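You operate a simulated robot arm through the tools that you are given. There is no shell and no other tool. Be economical: measure what you need, move in short steps, check, and stop when the job is done.

You run a simulated robot arm. Do the job below in one go: nothing can be reset, and whatever is moved stays where it is left.

Task
Test the relay in the socket at its printed volts: good to the green tray, bad to the red.
Fine: the trays beside the tester; switch off before it comes out.
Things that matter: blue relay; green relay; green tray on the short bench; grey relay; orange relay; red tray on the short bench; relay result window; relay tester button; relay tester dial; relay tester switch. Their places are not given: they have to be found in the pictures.

Only the result counts: the job must be done as asked and must still hold three seconds after the hand-in. Knocking over, shifting, dropping, spilling or breaking anything else fails it.

Robot
A 7-joint arm with a two-finger parallel gripper, fixed in place. Base frame: the origin is at the foot of the arm, x ahead of it, y to its left, z up; the work surface is at about z = 720. Readings come in mm, degrees, newtons and seconds.
With the tool pointing down near the work surface it reaches from about 280 to 680 mm from the base axis. Its first joint turns from -66.0 to 66.0 degrees. Payload 1.57 kg.
The tool frame sits at the grasp point between the pads (the TCP): z along the fingers, y along the line on which they close. The tips reach 30 mm beyond it. Largest opening 110 mm; finger width 24, thickness 12; the body of the gripper, 48 by 112 mm, starts 78 mm behind the TCP.
Orientation is that of the tool frame in the base frame, as a unit quaternion [w, x, y, z]. With the fingers straight down and closing along the base's y, the tool's x points along the base's -x, its y along +y and its z along -z.

Tools
- The arm moves only by the tool step_arm. Its argument "commands" is a list that holds one entry, the list of rows, each a list of 7 numbers: the shift along the base's x, y, z in mm, then the turn, a rotation vector about the base's x, y, z in rad, then the gripper command, from -1 (shut) to 1 (fully open), values between in proportion. In form: [[[dx, dy, dz, wx, wy, wz, hand], ...]]. A call has 1 to 12 rows; each row is the pose to reach, as a shift and turn from the pose commanded when the call began. Each row takes 0.2 s and may step no farther than 50 mm and 8.6 degrees from the row before; otherwise, or with a gripper value out of range, the whole call is refused. A pose out of reach is approached as far as the arm can. The call stops where the force on the tool passes 40 N (or 10 N more than at its start, if that is more) or the arm is blocked; 0.2 s more then pass. The fingers move at their own pace (about 108 mm/s each) and stop on an object; they squeeze with about 21 N. The grip force told is the motor's: it shows also when the fingers shut on nothing. Time passes only in rows, and 0.2 s behind the last, so rows that repeat a pose let the fingers close. The reply holds the time, the measured pose of the TCP, the force on the tool along the base axes, the opening and the grip force, in the units named above and with some noise, with the torque about the TCP (base axes, N m) and any sound that the robot's microphone picked up.
- Cameras (640 x 400 px; columns grow to the right, rows downward): "scene" is fixed at [162.4, -389.7, 1407.5]; the picture's right is [0.80, -0.60, 0.00], its down [-0.34, -0.45, -0.83] and it looks along [0.49, 0.66, -0.56] (base axes); focal length 350 px, centre (320, 200). "wrist" rides on the gripper at [70, 16, -141] in the tool frame; the picture's right is [-0.23, 0.97, 0.00], its down [-0.85, -0.20, -0.48] and it looks along [-0.47, -0.11, 0.88] (tool axes); focal length 222 px, centre (320, 200).
- snapshot(camera): a new picture of that camera. It takes no simulated time.
- probe_pixels(camera, pixels): for up to 12 pixels [column, row] of the newest picture of that camera ("zoom" is the newest enlarged one), the place [x, y, z] in the base frame of the surface seen there, good to about 2 mm. It takes no simulated time.
- enlarge(camera, box): a new picture of the part [left, top, right, bottom] of that camera's present view, enlarged. It takes no simulated time.
- job_done(): hands the job in; it is judged then, once.

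Keep the steps short. Do not move on a guess: measure, check each grasp and each placing, and mend mistakes. In all there are 80 turns and 54 pictures (those below and enlarged ones count). Leave the gripper open and the arm clear of the work at the hand-in unless told otherwise, and finish with a single line.

The tools are called by a JSON object that holds its "fn" and its "kwargs". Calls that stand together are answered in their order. step_arm: Moves the arm, as the interface text tells. Its arguments: {"type":"object","properties":{"commands":{"type":"array"}},"required":["commands"]} The other tools are called the same way: snapshot (camera) takes a picture; probe_pixels (camera, pixels) gives the place of the surface under pixels of a picture; enlarge (camera, box) takes an enlarged picture of a part of a camera's view; job_done () hands the job in.

At the start:

```text
time: 0.0
tool_pos: [450.0, 77.5, 1106.7]
tool_rot: [0.0, 0.0, 1.0, 0.0]
contact_force: [-0.1, 0.7, -0.3]
wrist_torque: [-0.03, -0.03, 0.03]
grip_width: 110.1
grasp_force: 0.0
```

scene: 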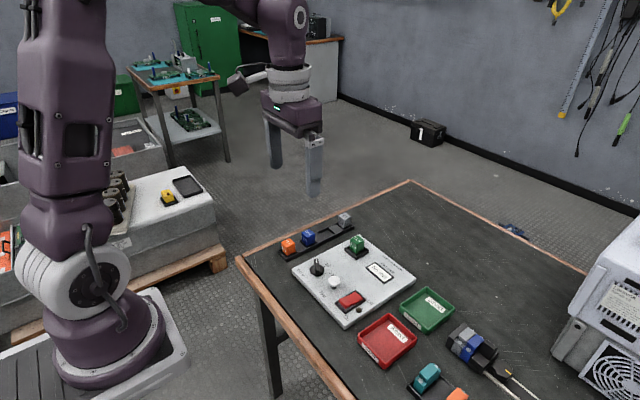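
wrist: 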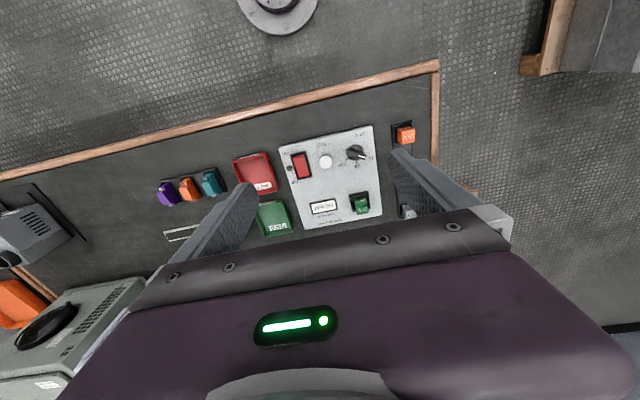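

I see the tester plate with a green relay in its socket (scene ~357,243), dial (317,268), button (335,283), red switch (350,300). I will enlarge both views to read the labels.

{"fn": "enlarge", "kwargs": {"camera": "scene", "box": [270, 200, 470, 370]}}

{"fn": "enlarge", "kwargs": {"camera": "wrist", "box": [270, 115, 430, 235]}}

```text
2.35 times, centred on (370, 285) of scene
```

zoom: 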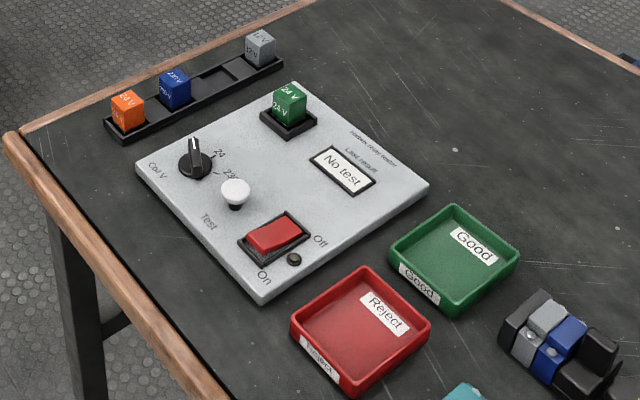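

```text
3.33 times, centred on (350, 175) of wrist
```

zoom: 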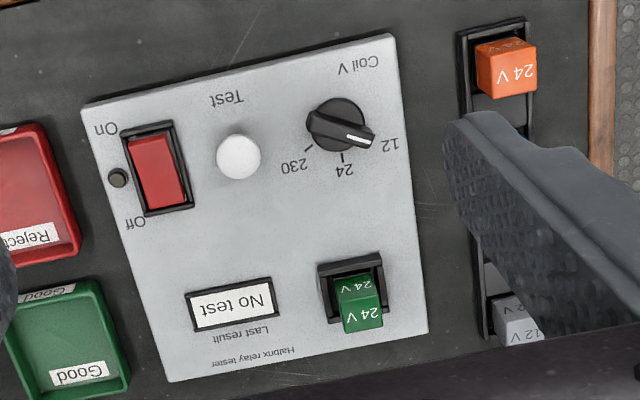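

The relay in the socket is marked 24 V, the dial points near 12, and the lamp is dark. I'll measure places in this zoom picture.

{"fn": "probe_pixels", "kwargs": {"camera": "zoom", "pixels": [[335, 125], [368, 142], [343, 155], [310, 147], [375, 148], [238, 155], [150, 140], [172, 200], [355, 285], [362, 318], [118, 178], [250, 240]]}}

{"fn": "probe_pixels", "kwargs": {"camera": "wrist", "pixels": [[235, 160], [268, 153], [276, 187], [242, 190], [258, 172], [257, 205], [284, 201], [292, 231], [262, 236], [273, 217]]}}

{"fn": "enlarge", "kwargs": {"camera": "scene", "box": [300, 225, 380, 325]}}

```text
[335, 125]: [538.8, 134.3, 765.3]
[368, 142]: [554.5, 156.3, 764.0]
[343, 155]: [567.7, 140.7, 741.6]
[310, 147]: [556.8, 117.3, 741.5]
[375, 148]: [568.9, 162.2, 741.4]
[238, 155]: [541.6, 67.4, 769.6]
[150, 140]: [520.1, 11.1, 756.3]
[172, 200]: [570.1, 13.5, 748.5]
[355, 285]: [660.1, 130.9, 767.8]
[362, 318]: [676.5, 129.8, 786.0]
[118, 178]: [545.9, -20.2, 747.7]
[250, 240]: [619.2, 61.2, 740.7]
```

```text
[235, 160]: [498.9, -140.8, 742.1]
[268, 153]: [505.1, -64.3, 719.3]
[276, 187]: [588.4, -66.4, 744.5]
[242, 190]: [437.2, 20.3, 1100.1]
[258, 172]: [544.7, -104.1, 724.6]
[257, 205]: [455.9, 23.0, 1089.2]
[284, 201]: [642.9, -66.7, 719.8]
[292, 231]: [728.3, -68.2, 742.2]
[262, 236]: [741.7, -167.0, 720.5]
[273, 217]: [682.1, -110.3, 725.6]
```

```text
4.00 times, centred on (340, 275) of scene
```

zoom: 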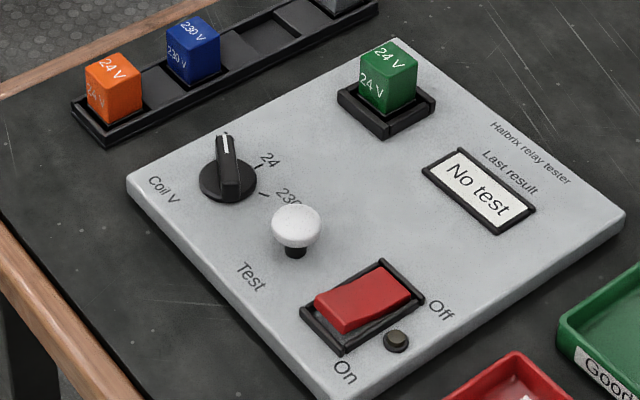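

The 'On' side of the rocker stands high (756 against 748), so it is off. Next I measure the dial, relay and socket in this zoom.

{"fn": "probe_pixels", "kwargs": {"camera": "zoom", "pixels": [[224, 138], [230, 165], [232, 180], [228, 200], [258, 168], [264, 194], [388, 52], [360, 100], [390, 114], [416, 95], [296, 222], [340, 318]]}}

{"fn": "probe_pixels", "kwargs": {"camera": "zoom", "pixels": [[362, 54], [390, 69], [414, 55], [390, 42], [340, 98], [384, 133], [432, 100], [320, 300], [350, 328], [382, 268], [410, 296], [202, 178]]}}

```text
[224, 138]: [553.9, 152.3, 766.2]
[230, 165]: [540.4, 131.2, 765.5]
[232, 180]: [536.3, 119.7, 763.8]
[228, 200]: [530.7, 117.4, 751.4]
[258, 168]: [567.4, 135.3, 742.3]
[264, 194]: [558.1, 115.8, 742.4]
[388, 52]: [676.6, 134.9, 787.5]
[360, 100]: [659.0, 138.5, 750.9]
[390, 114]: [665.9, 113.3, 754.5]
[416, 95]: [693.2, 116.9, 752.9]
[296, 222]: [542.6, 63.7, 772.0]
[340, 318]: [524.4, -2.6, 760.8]
```

```text
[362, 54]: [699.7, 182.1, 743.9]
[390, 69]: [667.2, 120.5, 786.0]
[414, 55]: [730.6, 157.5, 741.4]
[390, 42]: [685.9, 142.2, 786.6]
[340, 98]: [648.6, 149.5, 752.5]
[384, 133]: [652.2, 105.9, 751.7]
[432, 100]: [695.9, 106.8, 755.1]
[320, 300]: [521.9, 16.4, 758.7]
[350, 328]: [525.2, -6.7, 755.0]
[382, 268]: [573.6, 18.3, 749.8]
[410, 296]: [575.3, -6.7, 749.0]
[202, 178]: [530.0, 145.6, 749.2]
```

Dial centre is about (543,134), pointer tip (554,153) i.e. about 62° direction, with the 24 tick at about 9°. I'll move above the dial, turning the hand so the fingers straddle the pointer ridge.

{"fn": "step_arm", "kwargs": {"commands": [[[12, 7, -32, 0, 0, 0.135, 0], [24, 14, -64, 0, 0, 0.27, 0], [36, 21, -96, 0, 0, 0.405, 0], [48, 28, -128, 0, 0, 0.54, 0], [60, 35, -160, 0, 0, 0.675, 0], [72, 42, -192, 0, 0, 0.81, 0], [84, 49, -224, 0, 0, 0.945, 0], [93, 56.5, -247, 0, 0, 1.08, 0], [93, 56.5, -247, 0, 0, 1.08, 0]]]}}

{"fn": "snapshot", "kwargs": {"camera": "wrist"}}

{"fn": "enlarge", "kwargs": {"camera": "scene", "box": [280, 200, 400, 300]}}

```text
time: 2.0
tool_pos: [544.0, 130.9, 858.2]
tool_rot: [0.0, -0.515, 0.857, 0.0]
contact_force: [-0.6, 0.2, 0.0]
wrist_torque: [0.0, 0.03, 0.0]
grip_width: 55.3
grasp_force: 0.1
```

```text
48 pictures are left
```

wrist: 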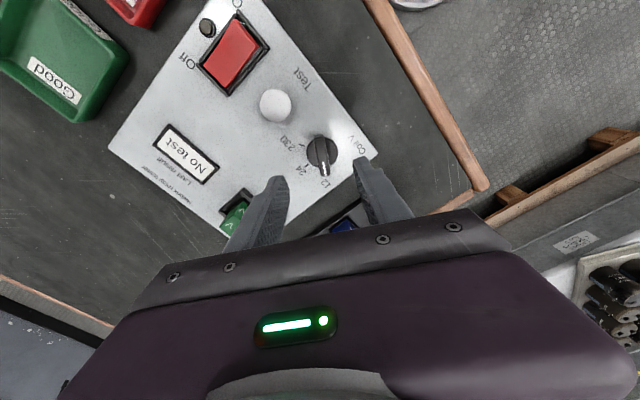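

```text
4.00 times, centred on (340, 250) of scene
```

zoom: 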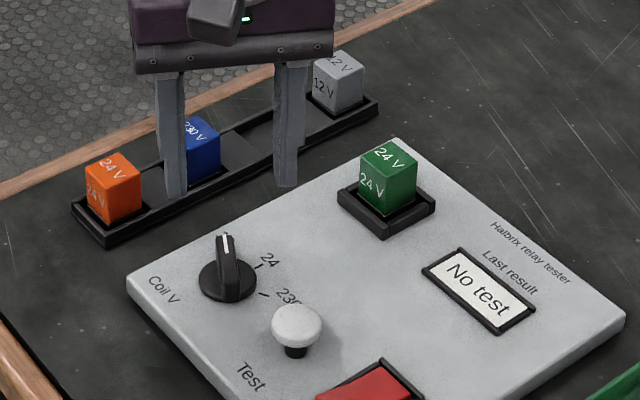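

I'll look closer at the dial from the wrist, around (320,152).

{"fn": "enlarge", "kwargs": {"camera": "wrist", "box": [272, 122, 368, 182]}}

```text
6.67 times, centred on (320, 152) of wrist
```

zoom: 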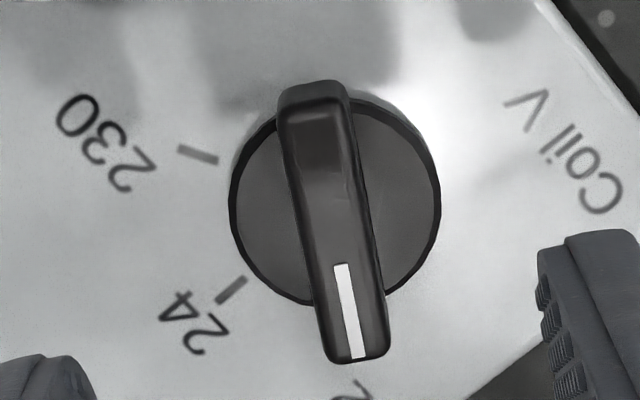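

{"fn": "probe_pixels", "kwargs": {"camera": "zoom", "pixels": [[312, 110], [355, 348], [342, 275], [255, 210], [430, 200], [335, 220], [200, 155], [231, 290], [300, 210], [368, 215], [270, 160], [400, 250]]}}

```text
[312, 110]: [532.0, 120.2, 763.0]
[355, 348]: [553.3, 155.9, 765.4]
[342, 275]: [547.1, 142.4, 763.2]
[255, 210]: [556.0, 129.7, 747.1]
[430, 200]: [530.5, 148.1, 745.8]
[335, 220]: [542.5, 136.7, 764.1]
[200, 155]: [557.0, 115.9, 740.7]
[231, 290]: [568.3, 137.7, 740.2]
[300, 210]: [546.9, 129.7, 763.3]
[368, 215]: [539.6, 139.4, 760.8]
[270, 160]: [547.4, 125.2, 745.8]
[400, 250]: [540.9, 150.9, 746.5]
```

Dial centre is (543,138), ridge top 764, pointer at 60°, 24 tick at about 0°. I'll come down partway centred on it and check.

{"fn": "step_arm", "kwargs": {"commands": [[[0, 4, -25, 0, 0, -0.03, 0], [0, 4, -50, 0, 0, -0.03, 0], [0, 4, -50, 0, 0, -0.03, 0]]]}}

{"fn": "enlarge", "kwargs": {"camera": "wrist", "box": [220, 120, 420, 245]}}

```text
time: 2.8
tool_pos: [543.9, 137.3, 807.8]
tool_rot: [-0.001, -0.501, 0.865, 0.0]
contact_force: [0.2, 0.3, -0.2]
wrist_torque: [-0.02, -0.01, 0.05]
grip_width: 54.9
grasp_force: 0.0
```

```text
3.20 times, centred on (320, 182) of wrist
```

zoom: 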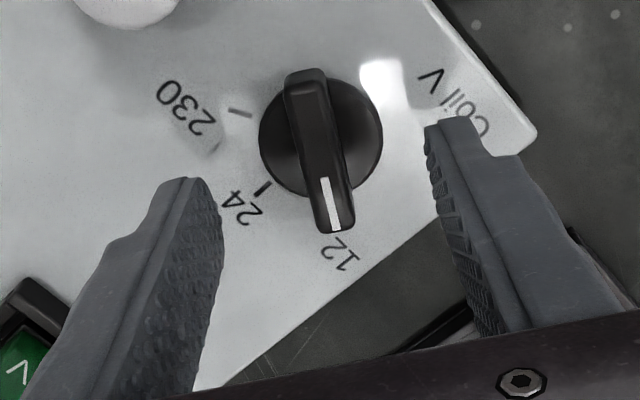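

Aligned. I'll lower 27 mm (tips at about 751) and close on the ridge.

{"fn": "step_arm", "kwargs": {"commands": [[[0, 0, -14, 0, 0, 0, 0], [0, 0, -27, 0, 0, 0, 0], [0, 0, -27, 0, 0, 0, -0.5], [0, 0, -27, 0, 0, 0, -1], [0, 0, -27, 0, 0, 0, -1], [0, 0, -27, 0, 0, 0, -1]]]}}

```text
time: 4.2
tool_pos: [544.9, 135.6, 781.7]
tool_rot: [-0.001, -0.501, 0.866, 0.0]
contact_force: [11.2, -5.2, -10.9]
wrist_torque: [0.17, -0.42, -0.14]
grip_width: 12.0
grasp_force: 29.4
```

Grip is on the ridge (12 mm). I'll ease the small side load and turn −60° toward 24.

{"fn": "step_arm", "kwargs": {"commands": [[[1, -0.6, 0, 0, 0, 0, -1], [1, -0.6, 0, 0, 0, -0.131, -1], [0.8, -0.6, 0, 0, 0, -0.262, -1], [0.6, -0.4, 0, 0, 0, -0.393, -1], [0.4, -0.3, 0, 0, 0, -0.524, -1], [0, 0, 0, 0, 0, -0.655, -1], [0, 0, 0, 0, 0, -0.786, -1], [0, 0, 0, 0, 0, -0.917, -1], [0, 0, 0, 0, 0, -1.047, -1], [0, 0, 0, 0, 0, -1.047, -1]]]}}

{"fn": "enlarge", "kwargs": {"camera": "scene", "box": [280, 200, 400, 300]}}

```text
time: 6.4
tool_pos: [542.9, 138.5, 781.8]
tool_rot: [0.001, -0.001, 1.0, 0.001]
contact_force: [8.6, 16.5, -21.0]
wrist_torque: [0.33, -0.39, 0.0]
grip_width: 11.9
grasp_force: 29.3
```

```text
4.00 times, centred on (340, 250) of scene
```

zoom: 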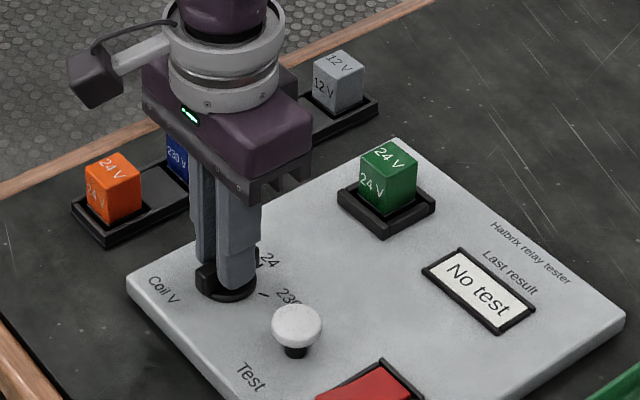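

The hand now points the ridge at 24. I'll open, rise and look.

{"fn": "step_arm", "kwargs": {"commands": [[[0, 0, 0, 0, 0, -1e-09, -0.3], [0, 0, 0, 0, 0, 0, -0.3], [0, 0, 40, 0, 0, 0, -0.3], [0, 0, 80, 0, 0, 0, -0.3], [0, 0, 80, 0, 0, 0, -0.3]]]}}

{"fn": "enlarge", "kwargs": {"camera": "wrist", "box": [240, 80, 400, 180]}}

```text
time: 7.6
tool_pos: [543.4, 137.4, 862.2]
tool_rot: [0.0, -0.001, 1.0, 0.0]
contact_force: [-0.1, -0.2, -0.3]
wrist_torque: [-0.03, 0.01, 0.02]
grip_width: 38.5
grasp_force: 0.1
```

```text
4.00 times, centred on (320, 130) of wrist
```

zoom: 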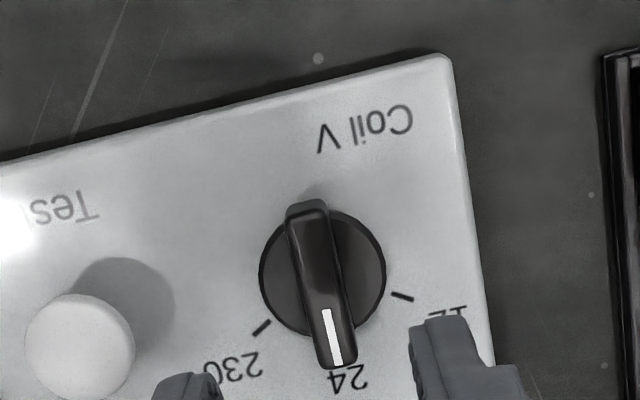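

Pointer now sits on 24. Next the switch: I'll shut the fingers and move above its 'On' half at (531,5).

{"fn": "step_arm", "kwargs": {"commands": [[[-4, -45, 0, 0, 0, 0, -1], [-8, -90, 0, 0, 0, 0, -1], [-12, -133, 0, 0, 0, 0, -1], [-12, -133, -40, 0, 0, 0, -1], [-12, -133, -60, 0, 0, 0, -1], [-12, -133, -60, 0, 0, 0, -1]]]}}

{"fn": "enlarge", "kwargs": {"camera": "scene", "box": [300, 235, 400, 335]}}

{"fn": "snapshot", "kwargs": {"camera": "wrist"}}

```text
time: 9.0
tool_pos: [530.8, 3.4, 802.7]
tool_rot: [0.0, -0.003, 1.0, 0.0]
contact_force: [0.0, 0.5, 0.0]
wrist_torque: [-0.02, 0.02, 0.01]
grip_width: 0.0
grasp_force: 20.8
```

```text
4.00 times, centred on (350, 285) of scene
```

zoom: 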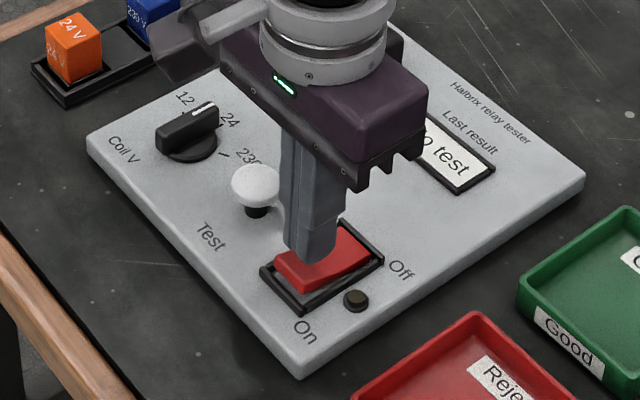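

```text
41 pictures are left
```

wrist: 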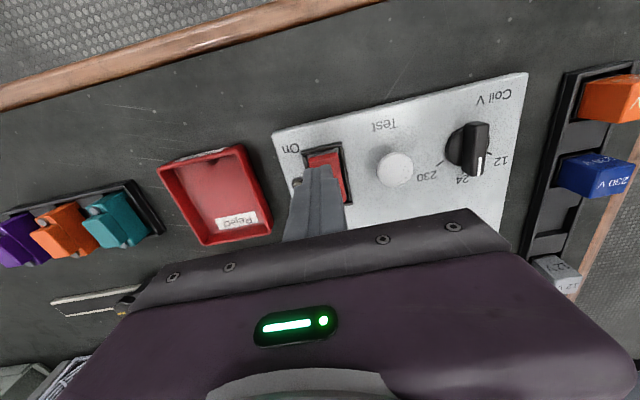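

The tip stands over the rocker. I'll shift 3 mm to the On end and press down in small steps.

{"fn": "step_arm", "kwargs": {"commands": [[[-3, 2, -8, 0, 0, 0, -1], [-3, 2, -14, 0, 0, 0, -1], [-3, 2, -18, 0, 0, 0, -1], [-3, 2, -21, 0, 0, 0, -1], [-3, 2, -23, 0, 0, 0, -1]]]}}

{"fn": "enlarge", "kwargs": {"camera": "scene", "box": [300, 235, 400, 335]}}

```text
time: 10.2
tool_pos: [527.4, 4.6, 780.8]
tool_rot: [0.0, -0.001, 1.0, 0.0]
contact_force: [-12.0, -1.9, 33.0]
wrist_torque: [-0.08, -0.07, 0.08]
grip_width: 0.0
grasp_force: 20.6
heard: click
```

```text
4.00 times, centred on (350, 285) of scene
```

zoom: 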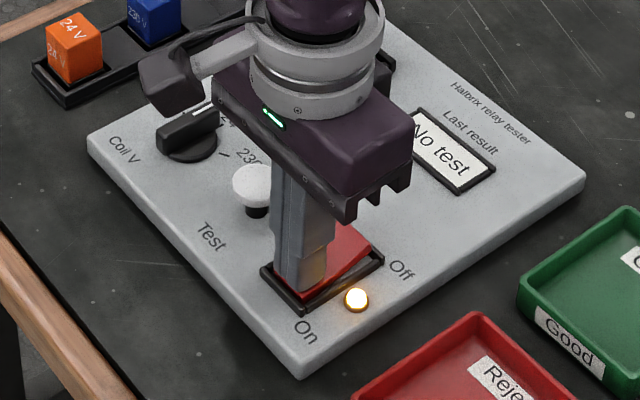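

It clicked and the lamp is lit. I'll rise and go over the test button at (542,66).

{"fn": "step_arm", "kwargs": {"commands": [[[0, 0, 35, 0, 0, 0, -1], [7, 30, 45, 0, 0, 0, -1], [14, 60, 45, 0, 0, 0, -1], [14, 60, 30, 0, 0, 0, -1], [14, 60, 30, 0, 0, 0, -1]]]}}

{"fn": "enlarge", "kwargs": {"camera": "scene", "box": [300, 235, 400, 335]}}

```text
time: 11.4
tool_pos: [543.4, 66.5, 808.9]
tool_rot: [0.0, -0.001, 1.0, -0.001]
contact_force: [-1.1, -1.0, -0.3]
wrist_torque: [0.0, -0.02, 0.01]
grip_width: 0.0
grasp_force: 21.1
```

```text
4.00 times, centred on (350, 285) of scene
```

zoom: 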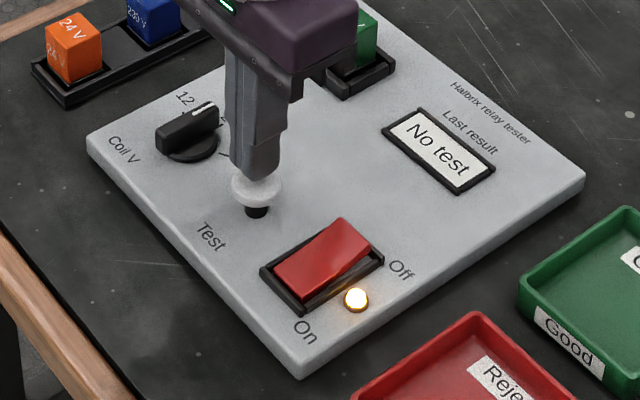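

The tip is over the button. I'll press down in small steps.

{"fn": "step_arm", "kwargs": {"commands": [[[0, 0, -6, 0, 0, 0, -1], [0, 0, -10, 0, 0, 0, -1], [0, 0, -13, 0, 0, 0, -1], [0, 0, -16, 0, 0, 0, -1]]]}}

{"fn": "enlarge", "kwargs": {"camera": "scene", "box": [300, 235, 400, 335]}}

```text
time: 12.4
tool_pos: [543.2, 66.5, 793.9]
tool_rot: [0.0, -0.002, 1.0, 0.0]
contact_force: [-0.2, -0.5, 1.0]
wrist_torque: [-0.04, 0.02, -0.01]
grip_width: 0.0
grasp_force: 21.1
```

```text
4.00 times, centred on (350, 285) of scene
```

zoom: 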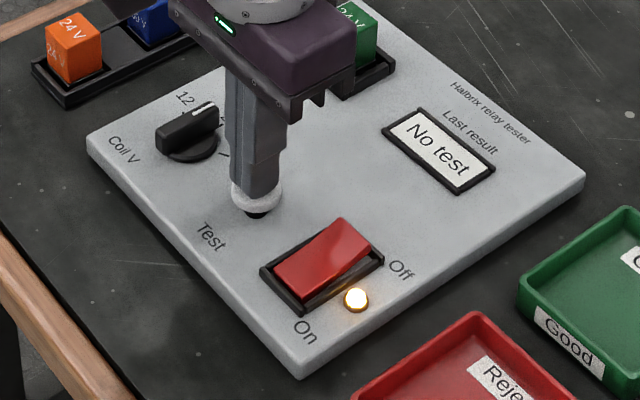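

Little force and no click yet; the cap is sinking. I'll press further.

{"fn": "step_arm", "kwargs": {"commands": [[[0, 0, -2, 0, 0, 0, -1], [0, 0, -4, 0, 0, 0, -1], [0, 0, -6, 0, 0, 0, -1], [0, 0, -8, 0, 0, 0, -1], [0, 0, -10, 0, 0, 0, -1]]]}}

{"fn": "enlarge", "kwargs": {"camera": "scene", "box": [300, 235, 400, 335]}}

```text
time: 13.6
tool_pos: [542.1, 65.1, 784.4]
tool_rot: [0.001, -0.001, 1.0, 0.0]
contact_force: [2.1, 1.1, 4.5]
wrist_torque: [0.04, -0.02, -0.02]
grip_width: 0.0
grasp_force: 20.8
heard: click
```

```text
4.00 times, centred on (350, 285) of scene
```

zoom: 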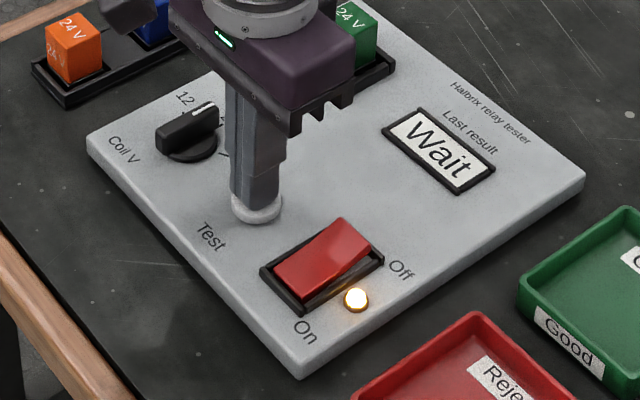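

The window reads "Wait". I'll hold for two seconds and look again.

{"fn": "step_arm", "kwargs": {"commands": [[[0, 0, 0, 0, 0, 0, -1], [0, 0, 0, 0, 0, 0, -1], [0, 0, 0, 0, 0, 0, -1], [0, 0, 0, 0, 0, 0, -1], [0, 0, 0, 0, 0, 0, -1], [0, 0, 0, 0, 0, 0, -1], [0, 0, 0, 0, 0, 0, -1], [0, 0, 0, 0, 0, 0, -1], [0, 0, 0, 0, 0, 0, -1], [0, 0, 0, 0, 0, 0, -1], [0, 0, 0, 0, 0, 0, -1], [0, 0, 0, 0, 0, 0, -1]]]}}

{"fn": "enlarge", "kwargs": {"camera": "scene", "box": [300, 235, 400, 335]}}

```text
time: 16.2
tool_pos: [542.5, 66.1, 783.6]
tool_rot: [0.0, -0.001, 1.0, 0.001]
contact_force: [0.9, -0.6, 4.9]
wrist_torque: [0.0, -0.09, -0.04]
grip_width: 0.2
grasp_force: 21.5
```

```text
4.00 times, centred on (350, 285) of scene
```

zoom: 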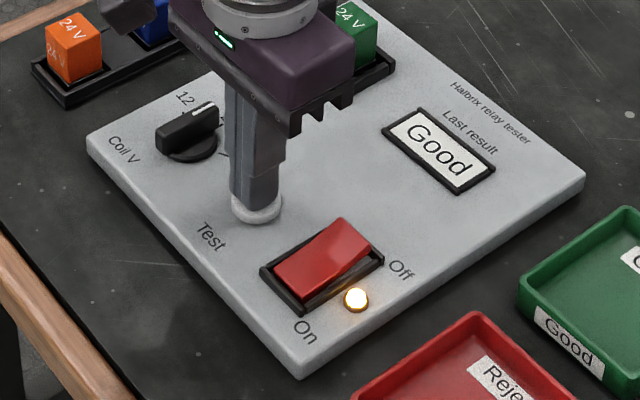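

The result is "Good". I'll let go of the button and go above the Off end at (568,6).

{"fn": "step_arm", "kwargs": {"commands": [[[0, 0, 40, 0, 0, 0, -1], [13, -30, 41, 0, 0, 0, -1], [26, -60, 41, 0, 0, 0, -1], [26, -60, 20, 0, 0, 0, -1], [26, -60, 20, 0, 0, 0, -1]]]}}

{"fn": "enlarge", "kwargs": {"camera": "scene", "box": [300, 235, 400, 335]}}

```text
time: 17.4
tool_pos: [568.1, 7.1, 802.7]
tool_rot: [0.0, -0.002, 1.0, 0.0]
contact_force: [0.0, -0.3, 0.5]
wrist_torque: [0.01, 0.0, 0.03]
grip_width: 0.2
grasp_force: 20.6
```

```text
4.00 times, centred on (350, 285) of scene
```

zoom: 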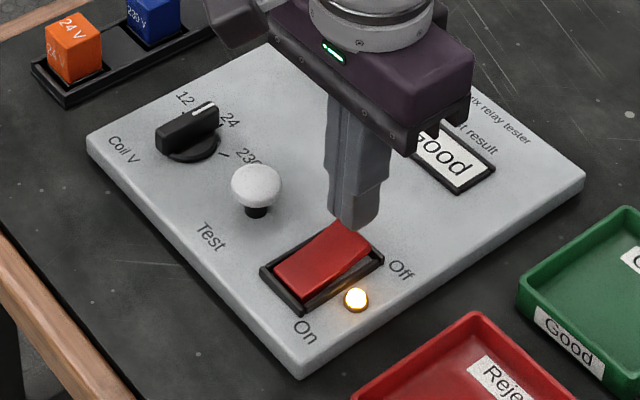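

The tip is over the Off end. I'll press it.

{"fn": "step_arm", "kwargs": {"commands": [[[-1, 0, -8, 0, 0, 0, -1], [-1, 0, -14, 0, 0, 0, -1], [-1, 0, -18, 0, 0, 0, -1], [-1, 0, -21, 0, 0, 0, -1], [-1, 0, -23, 0, 0, 0, -1]]]}}

{"fn": "enlarge", "kwargs": {"camera": "scene", "box": [300, 235, 400, 335]}}

```text
time: 18.6
tool_pos: [567.8, 6.2, 780.1]
tool_rot: [0.001, -0.002, 1.0, 0.0]
contact_force: [0.6, 1.4, 10.5]
wrist_torque: [0.08, 0.06, 0.01]
grip_width: 0.0
grasp_force: 21.1
heard: click
```

```text
4.00 times, centred on (350, 285) of scene
```

zoom: 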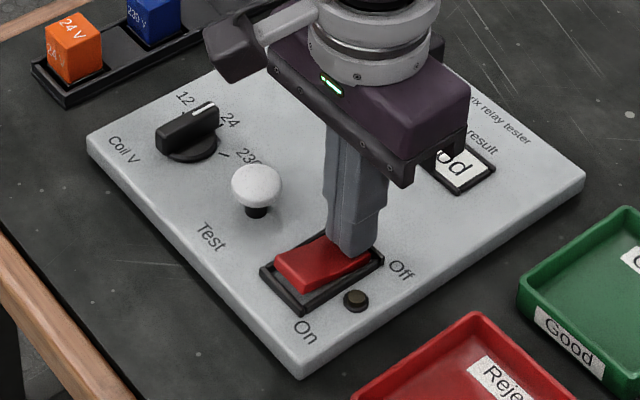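

Off clicked and the lamp is dark. I'll rise, open and move above the relay at about (676,131), with a slight yaw of 4°.

{"fn": "step_arm", "kwargs": {"commands": [[[0, 0, 40, 0, 0, 0, -1], [0, 0, 80, 0, 0, 0, -0.5], [30, 35, 85, 0, 0, 0.07, 0], [60, 70, 85, 0, 0, 0.07, 0], [90, 105, 85, 0, 0, 0.07, 0], [109, 125, 85, 0, 0, 0.07, 0], [109, 125, 85, 0, 0, 0.07, 0]]]}}

{"fn": "enlarge", "kwargs": {"camera": "wrist", "box": [240, 80, 400, 180]}}

{"fn": "enlarge", "kwargs": {"camera": "scene", "box": [320, 205, 400, 265]}}

```text
time: 20.2
tool_pos: [675.9, 129.7, 865.3]
tool_rot: [0.0, -0.035, 0.999, 0.0]
contact_force: [-0.2, -0.1, 0.1]
wrist_torque: [0.01, -0.03, -0.03]
grip_width: 55.2
grasp_force: 0.1
```

```text
4.00 times, centred on (320, 130) of wrist
```

zoom: 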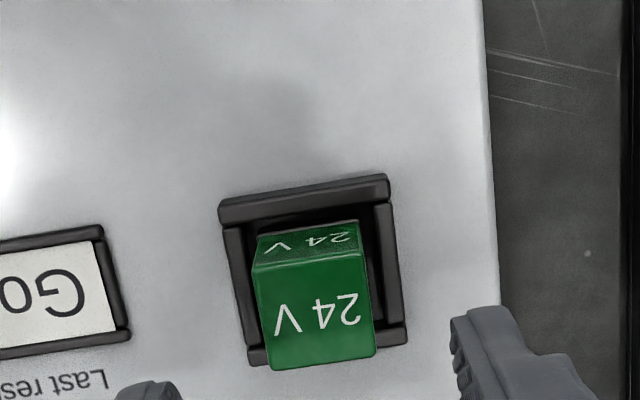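

```text
6.67 times, centred on (360, 235) of scene
```

zoom: 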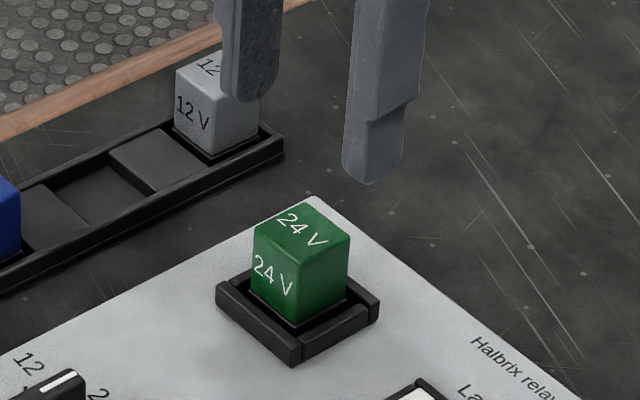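

I'll measure the relay's top corners and sides in this zoom.

{"fn": "probe_pixels", "kwargs": {"camera": "zoom", "pixels": [[258, 225], [297, 246], [344, 236], [309, 203], [302, 225], [272, 295], [325, 290], [297, 310], [232, 290], [372, 300], [295, 355], [300, 320]]}}

```text
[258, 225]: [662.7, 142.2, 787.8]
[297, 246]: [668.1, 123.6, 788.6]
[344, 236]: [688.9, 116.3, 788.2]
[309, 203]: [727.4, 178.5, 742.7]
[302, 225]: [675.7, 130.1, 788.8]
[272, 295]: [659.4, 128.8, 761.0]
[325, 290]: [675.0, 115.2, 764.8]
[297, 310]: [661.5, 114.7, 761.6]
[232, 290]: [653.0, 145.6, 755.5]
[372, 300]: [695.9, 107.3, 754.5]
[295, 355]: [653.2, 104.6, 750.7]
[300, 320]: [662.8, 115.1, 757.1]
```

Relay centre ≈ (676,129.5), about 28 mm wide, rim top 755. I'll go down to TCP ≈ 789 (tips 759).

{"fn": "step_arm", "kwargs": {"commands": [[[0, -1, -25, 0, 0, -0.02, 0], [0, -1, -50, 0, 0, -0.02, 0], [0, -1, -76, 0, 0, -0.02, 0], [0, -1, -76, 0, 0, -0.02, 0]]]}}

{"fn": "enlarge", "kwargs": {"camera": "scene", "box": [320, 205, 400, 265]}}

```text
time: 21.2
tool_pos: [676.0, 129.0, 788.9]
tool_rot: [0.0, -0.027, 1.0, 0.0]
contact_force: [0.2, 0.0, -0.2]
wrist_torque: [-0.01, 0.03, 0.0]
grip_width: 55.1
grasp_force: 0.0
```

```text
6.67 times, centred on (360, 235) of scene
```

zoom: 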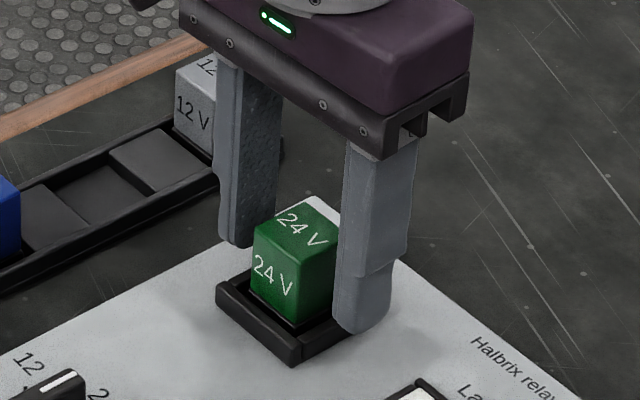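

The fingers straddle the relay. I'll close.

{"fn": "step_arm", "kwargs": {"commands": [[[0, 0, 0, 0, 0, 0, -0.5], [0, 0, 0, 0, 0, 0, -1], [0, 0, 0, 0, 0, 0, -1], [0, 0, 0, 0, 0, 0, -1]]]}}

```text
time: 22.2
tool_pos: [676.0, 129.3, 789.0]
tool_rot: [0.0, -0.026, 1.0, 0.0]
contact_force: [0.0, 0.6, -0.5]
wrist_torque: [0.01, -0.03, -0.01]
grip_width: 29.2
grasp_force: 21.3
```

Gripped at 29 mm with no side load. I'll lift straight up slowly, and look.

{"fn": "step_arm", "kwargs": {"commands": [[[0, 0, 5, 0, 0, 0, -1], [0, 0, 12, 0, 0, 0, -1], [0, 0, 25, 0, 0, 0, -1], [0, 0, 45, 0, 0, 0, -1], [0, 0, 70, 0, 0, 0, -1], [0, 0, 70, 0, 0, 0, -1]]]}}

{"fn": "snapshot", "kwargs": {"camera": "scene"}}

```text
time: 23.6
tool_pos: [677.2, 129.7, 859.4]
tool_rot: [0.0, -0.026, 1.0, 0.0]
contact_force: [0.9, 0.4, -0.5]
wrist_torque: [0.02, 0.03, 0.01]
grip_width: 29.1
grasp_force: 20.5
```

```text
30 pictures are left
```

scene: 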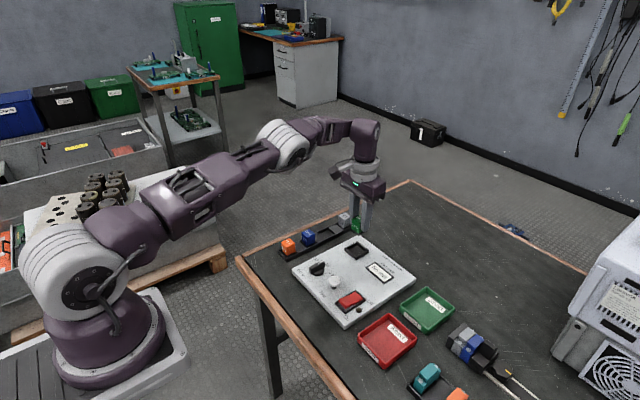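

The relay is out. I'll view it close to find its bottom, and measure the green tray.

{"fn": "enlarge", "kwargs": {"camera": "scene", "box": [320, 195, 400, 255]}}

{"fn": "probe_pixels", "kwargs": {"camera": "scene", "pixels": [[401, 304], [431, 288], [454, 306], [427, 331], [427, 309], [415, 307], [430, 320], [440, 305], [357, 230], [357, 233]]}}

```text
6.67 times, centred on (360, 225) of scene
```

zoom: 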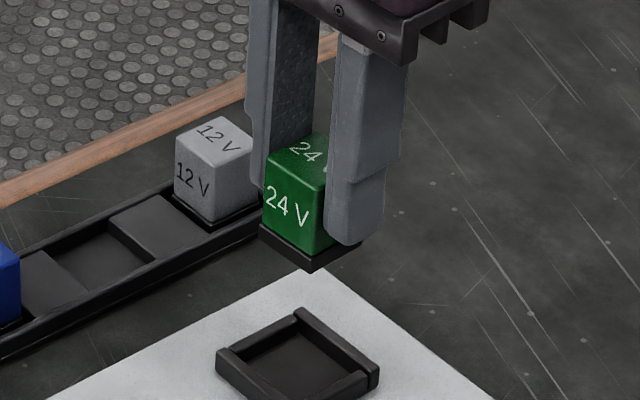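

```text
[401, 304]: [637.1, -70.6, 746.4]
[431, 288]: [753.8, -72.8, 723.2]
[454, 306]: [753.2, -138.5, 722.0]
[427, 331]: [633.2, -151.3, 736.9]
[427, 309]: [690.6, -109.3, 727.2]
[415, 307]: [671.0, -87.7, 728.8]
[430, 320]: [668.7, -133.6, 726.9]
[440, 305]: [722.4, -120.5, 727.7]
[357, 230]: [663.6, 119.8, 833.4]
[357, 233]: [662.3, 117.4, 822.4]
```

{"fn": "probe_pixels", "kwargs": {"camera": "zoom", "pixels": [[310, 264], [262, 230], [262, 239], [312, 256], [308, 240], [285, 250], [340, 254]]}}

```text
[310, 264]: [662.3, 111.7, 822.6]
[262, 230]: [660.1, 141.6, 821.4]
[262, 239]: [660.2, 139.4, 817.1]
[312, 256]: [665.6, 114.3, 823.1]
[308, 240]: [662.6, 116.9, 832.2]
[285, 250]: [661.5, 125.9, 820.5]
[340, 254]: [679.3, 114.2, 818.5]
```

The relay's bottom is ~45 mm below the TCP; tray floor is at 727, so release at TCP ≈ 773. I'll carry it over the green tray to (668,-110).

{"fn": "step_arm", "kwargs": {"commands": [[[-2, -20, 0, 0, 0, 0, -1], [-4, -55, 0, 0, 0, 0, -1], [-5, -95, 0, 0, 0, 0, -1], [-6, -135, 0, 0, 0, 0, -1], [-7, -175, 0, 0, 0, 0, -1], [-8, -215, 0, 0, 0, 0, -1], [-8, -239, 0, 0, 0, -0.05, -1], [-8, -239, 0, 0, 0, -0.05, -1], [-8, -239, -25, 0, 0, -0.05, -1], [-8, -239, -50, 0, 0, -0.05, -1], [-8, -239, -50, 0, 0, -0.05, -1]]]}}

{"fn": "enlarge", "kwargs": {"camera": "scene", "box": [370, 250, 490, 350]}}

{"fn": "snapshot", "kwargs": {"camera": "wrist"}}

```text
time: 26.0
tool_pos: [667.9, -110.3, 810.1]
tool_rot: [0.0, -0.002, 1.0, 0.0]
contact_force: [-1.0, -0.4, -0.3]
wrist_torque: [0.01, 0.0, 0.03]
grip_width: 29.1
grasp_force: 20.7
```

```text
4.00 times, centred on (430, 300) of scene
```

zoom: 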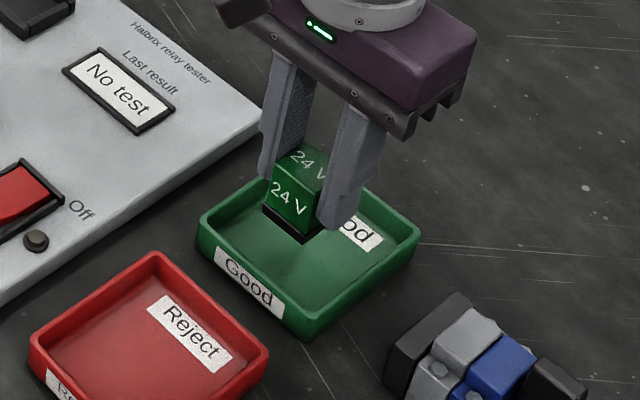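

```text
27 pictures are left
```

wrist: 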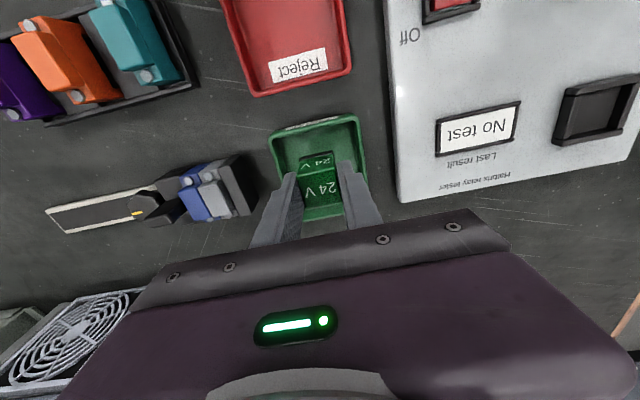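

The relay hangs over the tray, inside its walls. I'll lower gently until it touches the floor.

{"fn": "step_arm", "kwargs": {"commands": [[[0, 0, -15, 0, 0, 0, -1], [0, 0, -28, 0, 0, 0, -1], [0, 0, -33, 0, 0, 0, -1], [0, 0, -35, 0, 0, 0, -1], [0, 0, -36, 0, 0, 0, -1]]]}}

{"fn": "enlarge", "kwargs": {"camera": "scene", "box": [370, 250, 490, 350]}}

```text
time: 27.2
tool_pos: [668.5, -109.2, 773.6]
tool_rot: [0.0, -0.002, 1.0, 0.001]
contact_force: [0.7, -0.1, -0.5]
wrist_torque: [-0.03, 0.03, -0.02]
grip_width: 29.2
grasp_force: 20.8
```

```text
4.00 times, centred on (430, 300) of scene
```

zoom: 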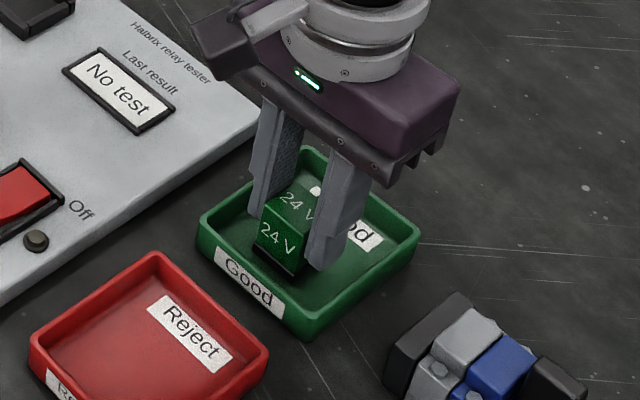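

No contact yet; I'll lower a few mm more in 1 mm steps.

{"fn": "step_arm", "kwargs": {"commands": [[[0, 0, -1, 0, 0, 0, -1], [0, 0, -2, 0, 0, 0, -1], [0, 0, -3, 0, 0, 0, -1], [0, 0, -3, 0, 0, 0, -1]]]}}

```text
time: 28.2
tool_pos: [668.2, -108.4, 770.9]
tool_rot: [0.001, -0.002, 1.0, 0.001]
contact_force: [-0.3, 2.2, 6.3]
wrist_torque: [0.09, 0.1, 0.0]
grip_width: 29.3
grasp_force: 21.0
```

It has touched down (6 N). I'll open only to about 40 mm so as to miss the tray walls, then rise.

{"fn": "step_arm", "kwargs": {"commands": [[[0, 0, 0, 0, 0, 0, -0.3], [0, 0, 0, 0, 0, 0, -0.3], [0, 0, 0, 0, 0, 0, -0.3], [0, 0, 15, 0, 0, 0, -0.3], [0, 0, 50, 0, 0, 0, -0.3], [0, 0, 100, 0, 0, 0, -0.3], [-30, 0, 140, 0, 0, 0, 0.3], [-70, 10, 160, 0, 0, 0, 0.5], [-110, 30, 180, 0, 0, 0, 0.5], [-110, 30, 180, 0, 0, 0, 0.5]]]}}

{"fn": "snapshot", "kwargs": {"camera": "scene"}}

{"fn": "enlarge", "kwargs": {"camera": "scene", "box": [270, 200, 490, 370]}}

```text
time: 30.4
tool_pos: [556.3, -81.2, 950.7]
tool_rot: [-0.001, -0.001, 1.0, 0.0]
contact_force: [0.3, 0.0, 0.9]
wrist_torque: [-0.01, 0.04, 0.01]
grip_width: 82.5
grasp_force: 0.0
```

```text
25 pictures are left
```

scene: 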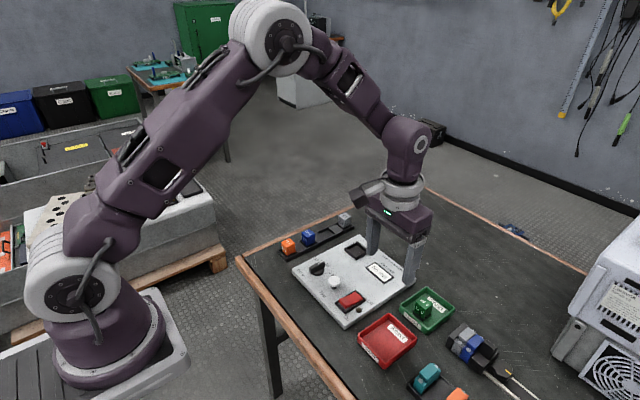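

```text
2.35 times, centred on (380, 285) of scene
```

zoom: 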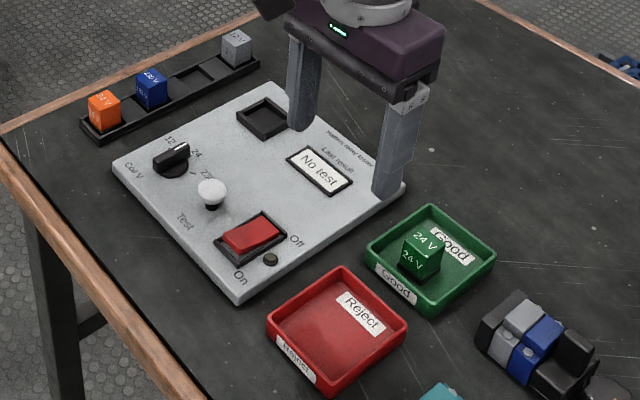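

The relay stands upright in the green tray, the switch is off with its lamp dark, everything else looks unmoved, and the arm is clear with its gripper open. I'm handing the job in.

{"fn": "job_done", "kwargs": {}}

```text
The job is handed in.
```

The green 24 V relay tested Good at 24 V; I switched the tester off before taking the relay out and put it in the green tray.
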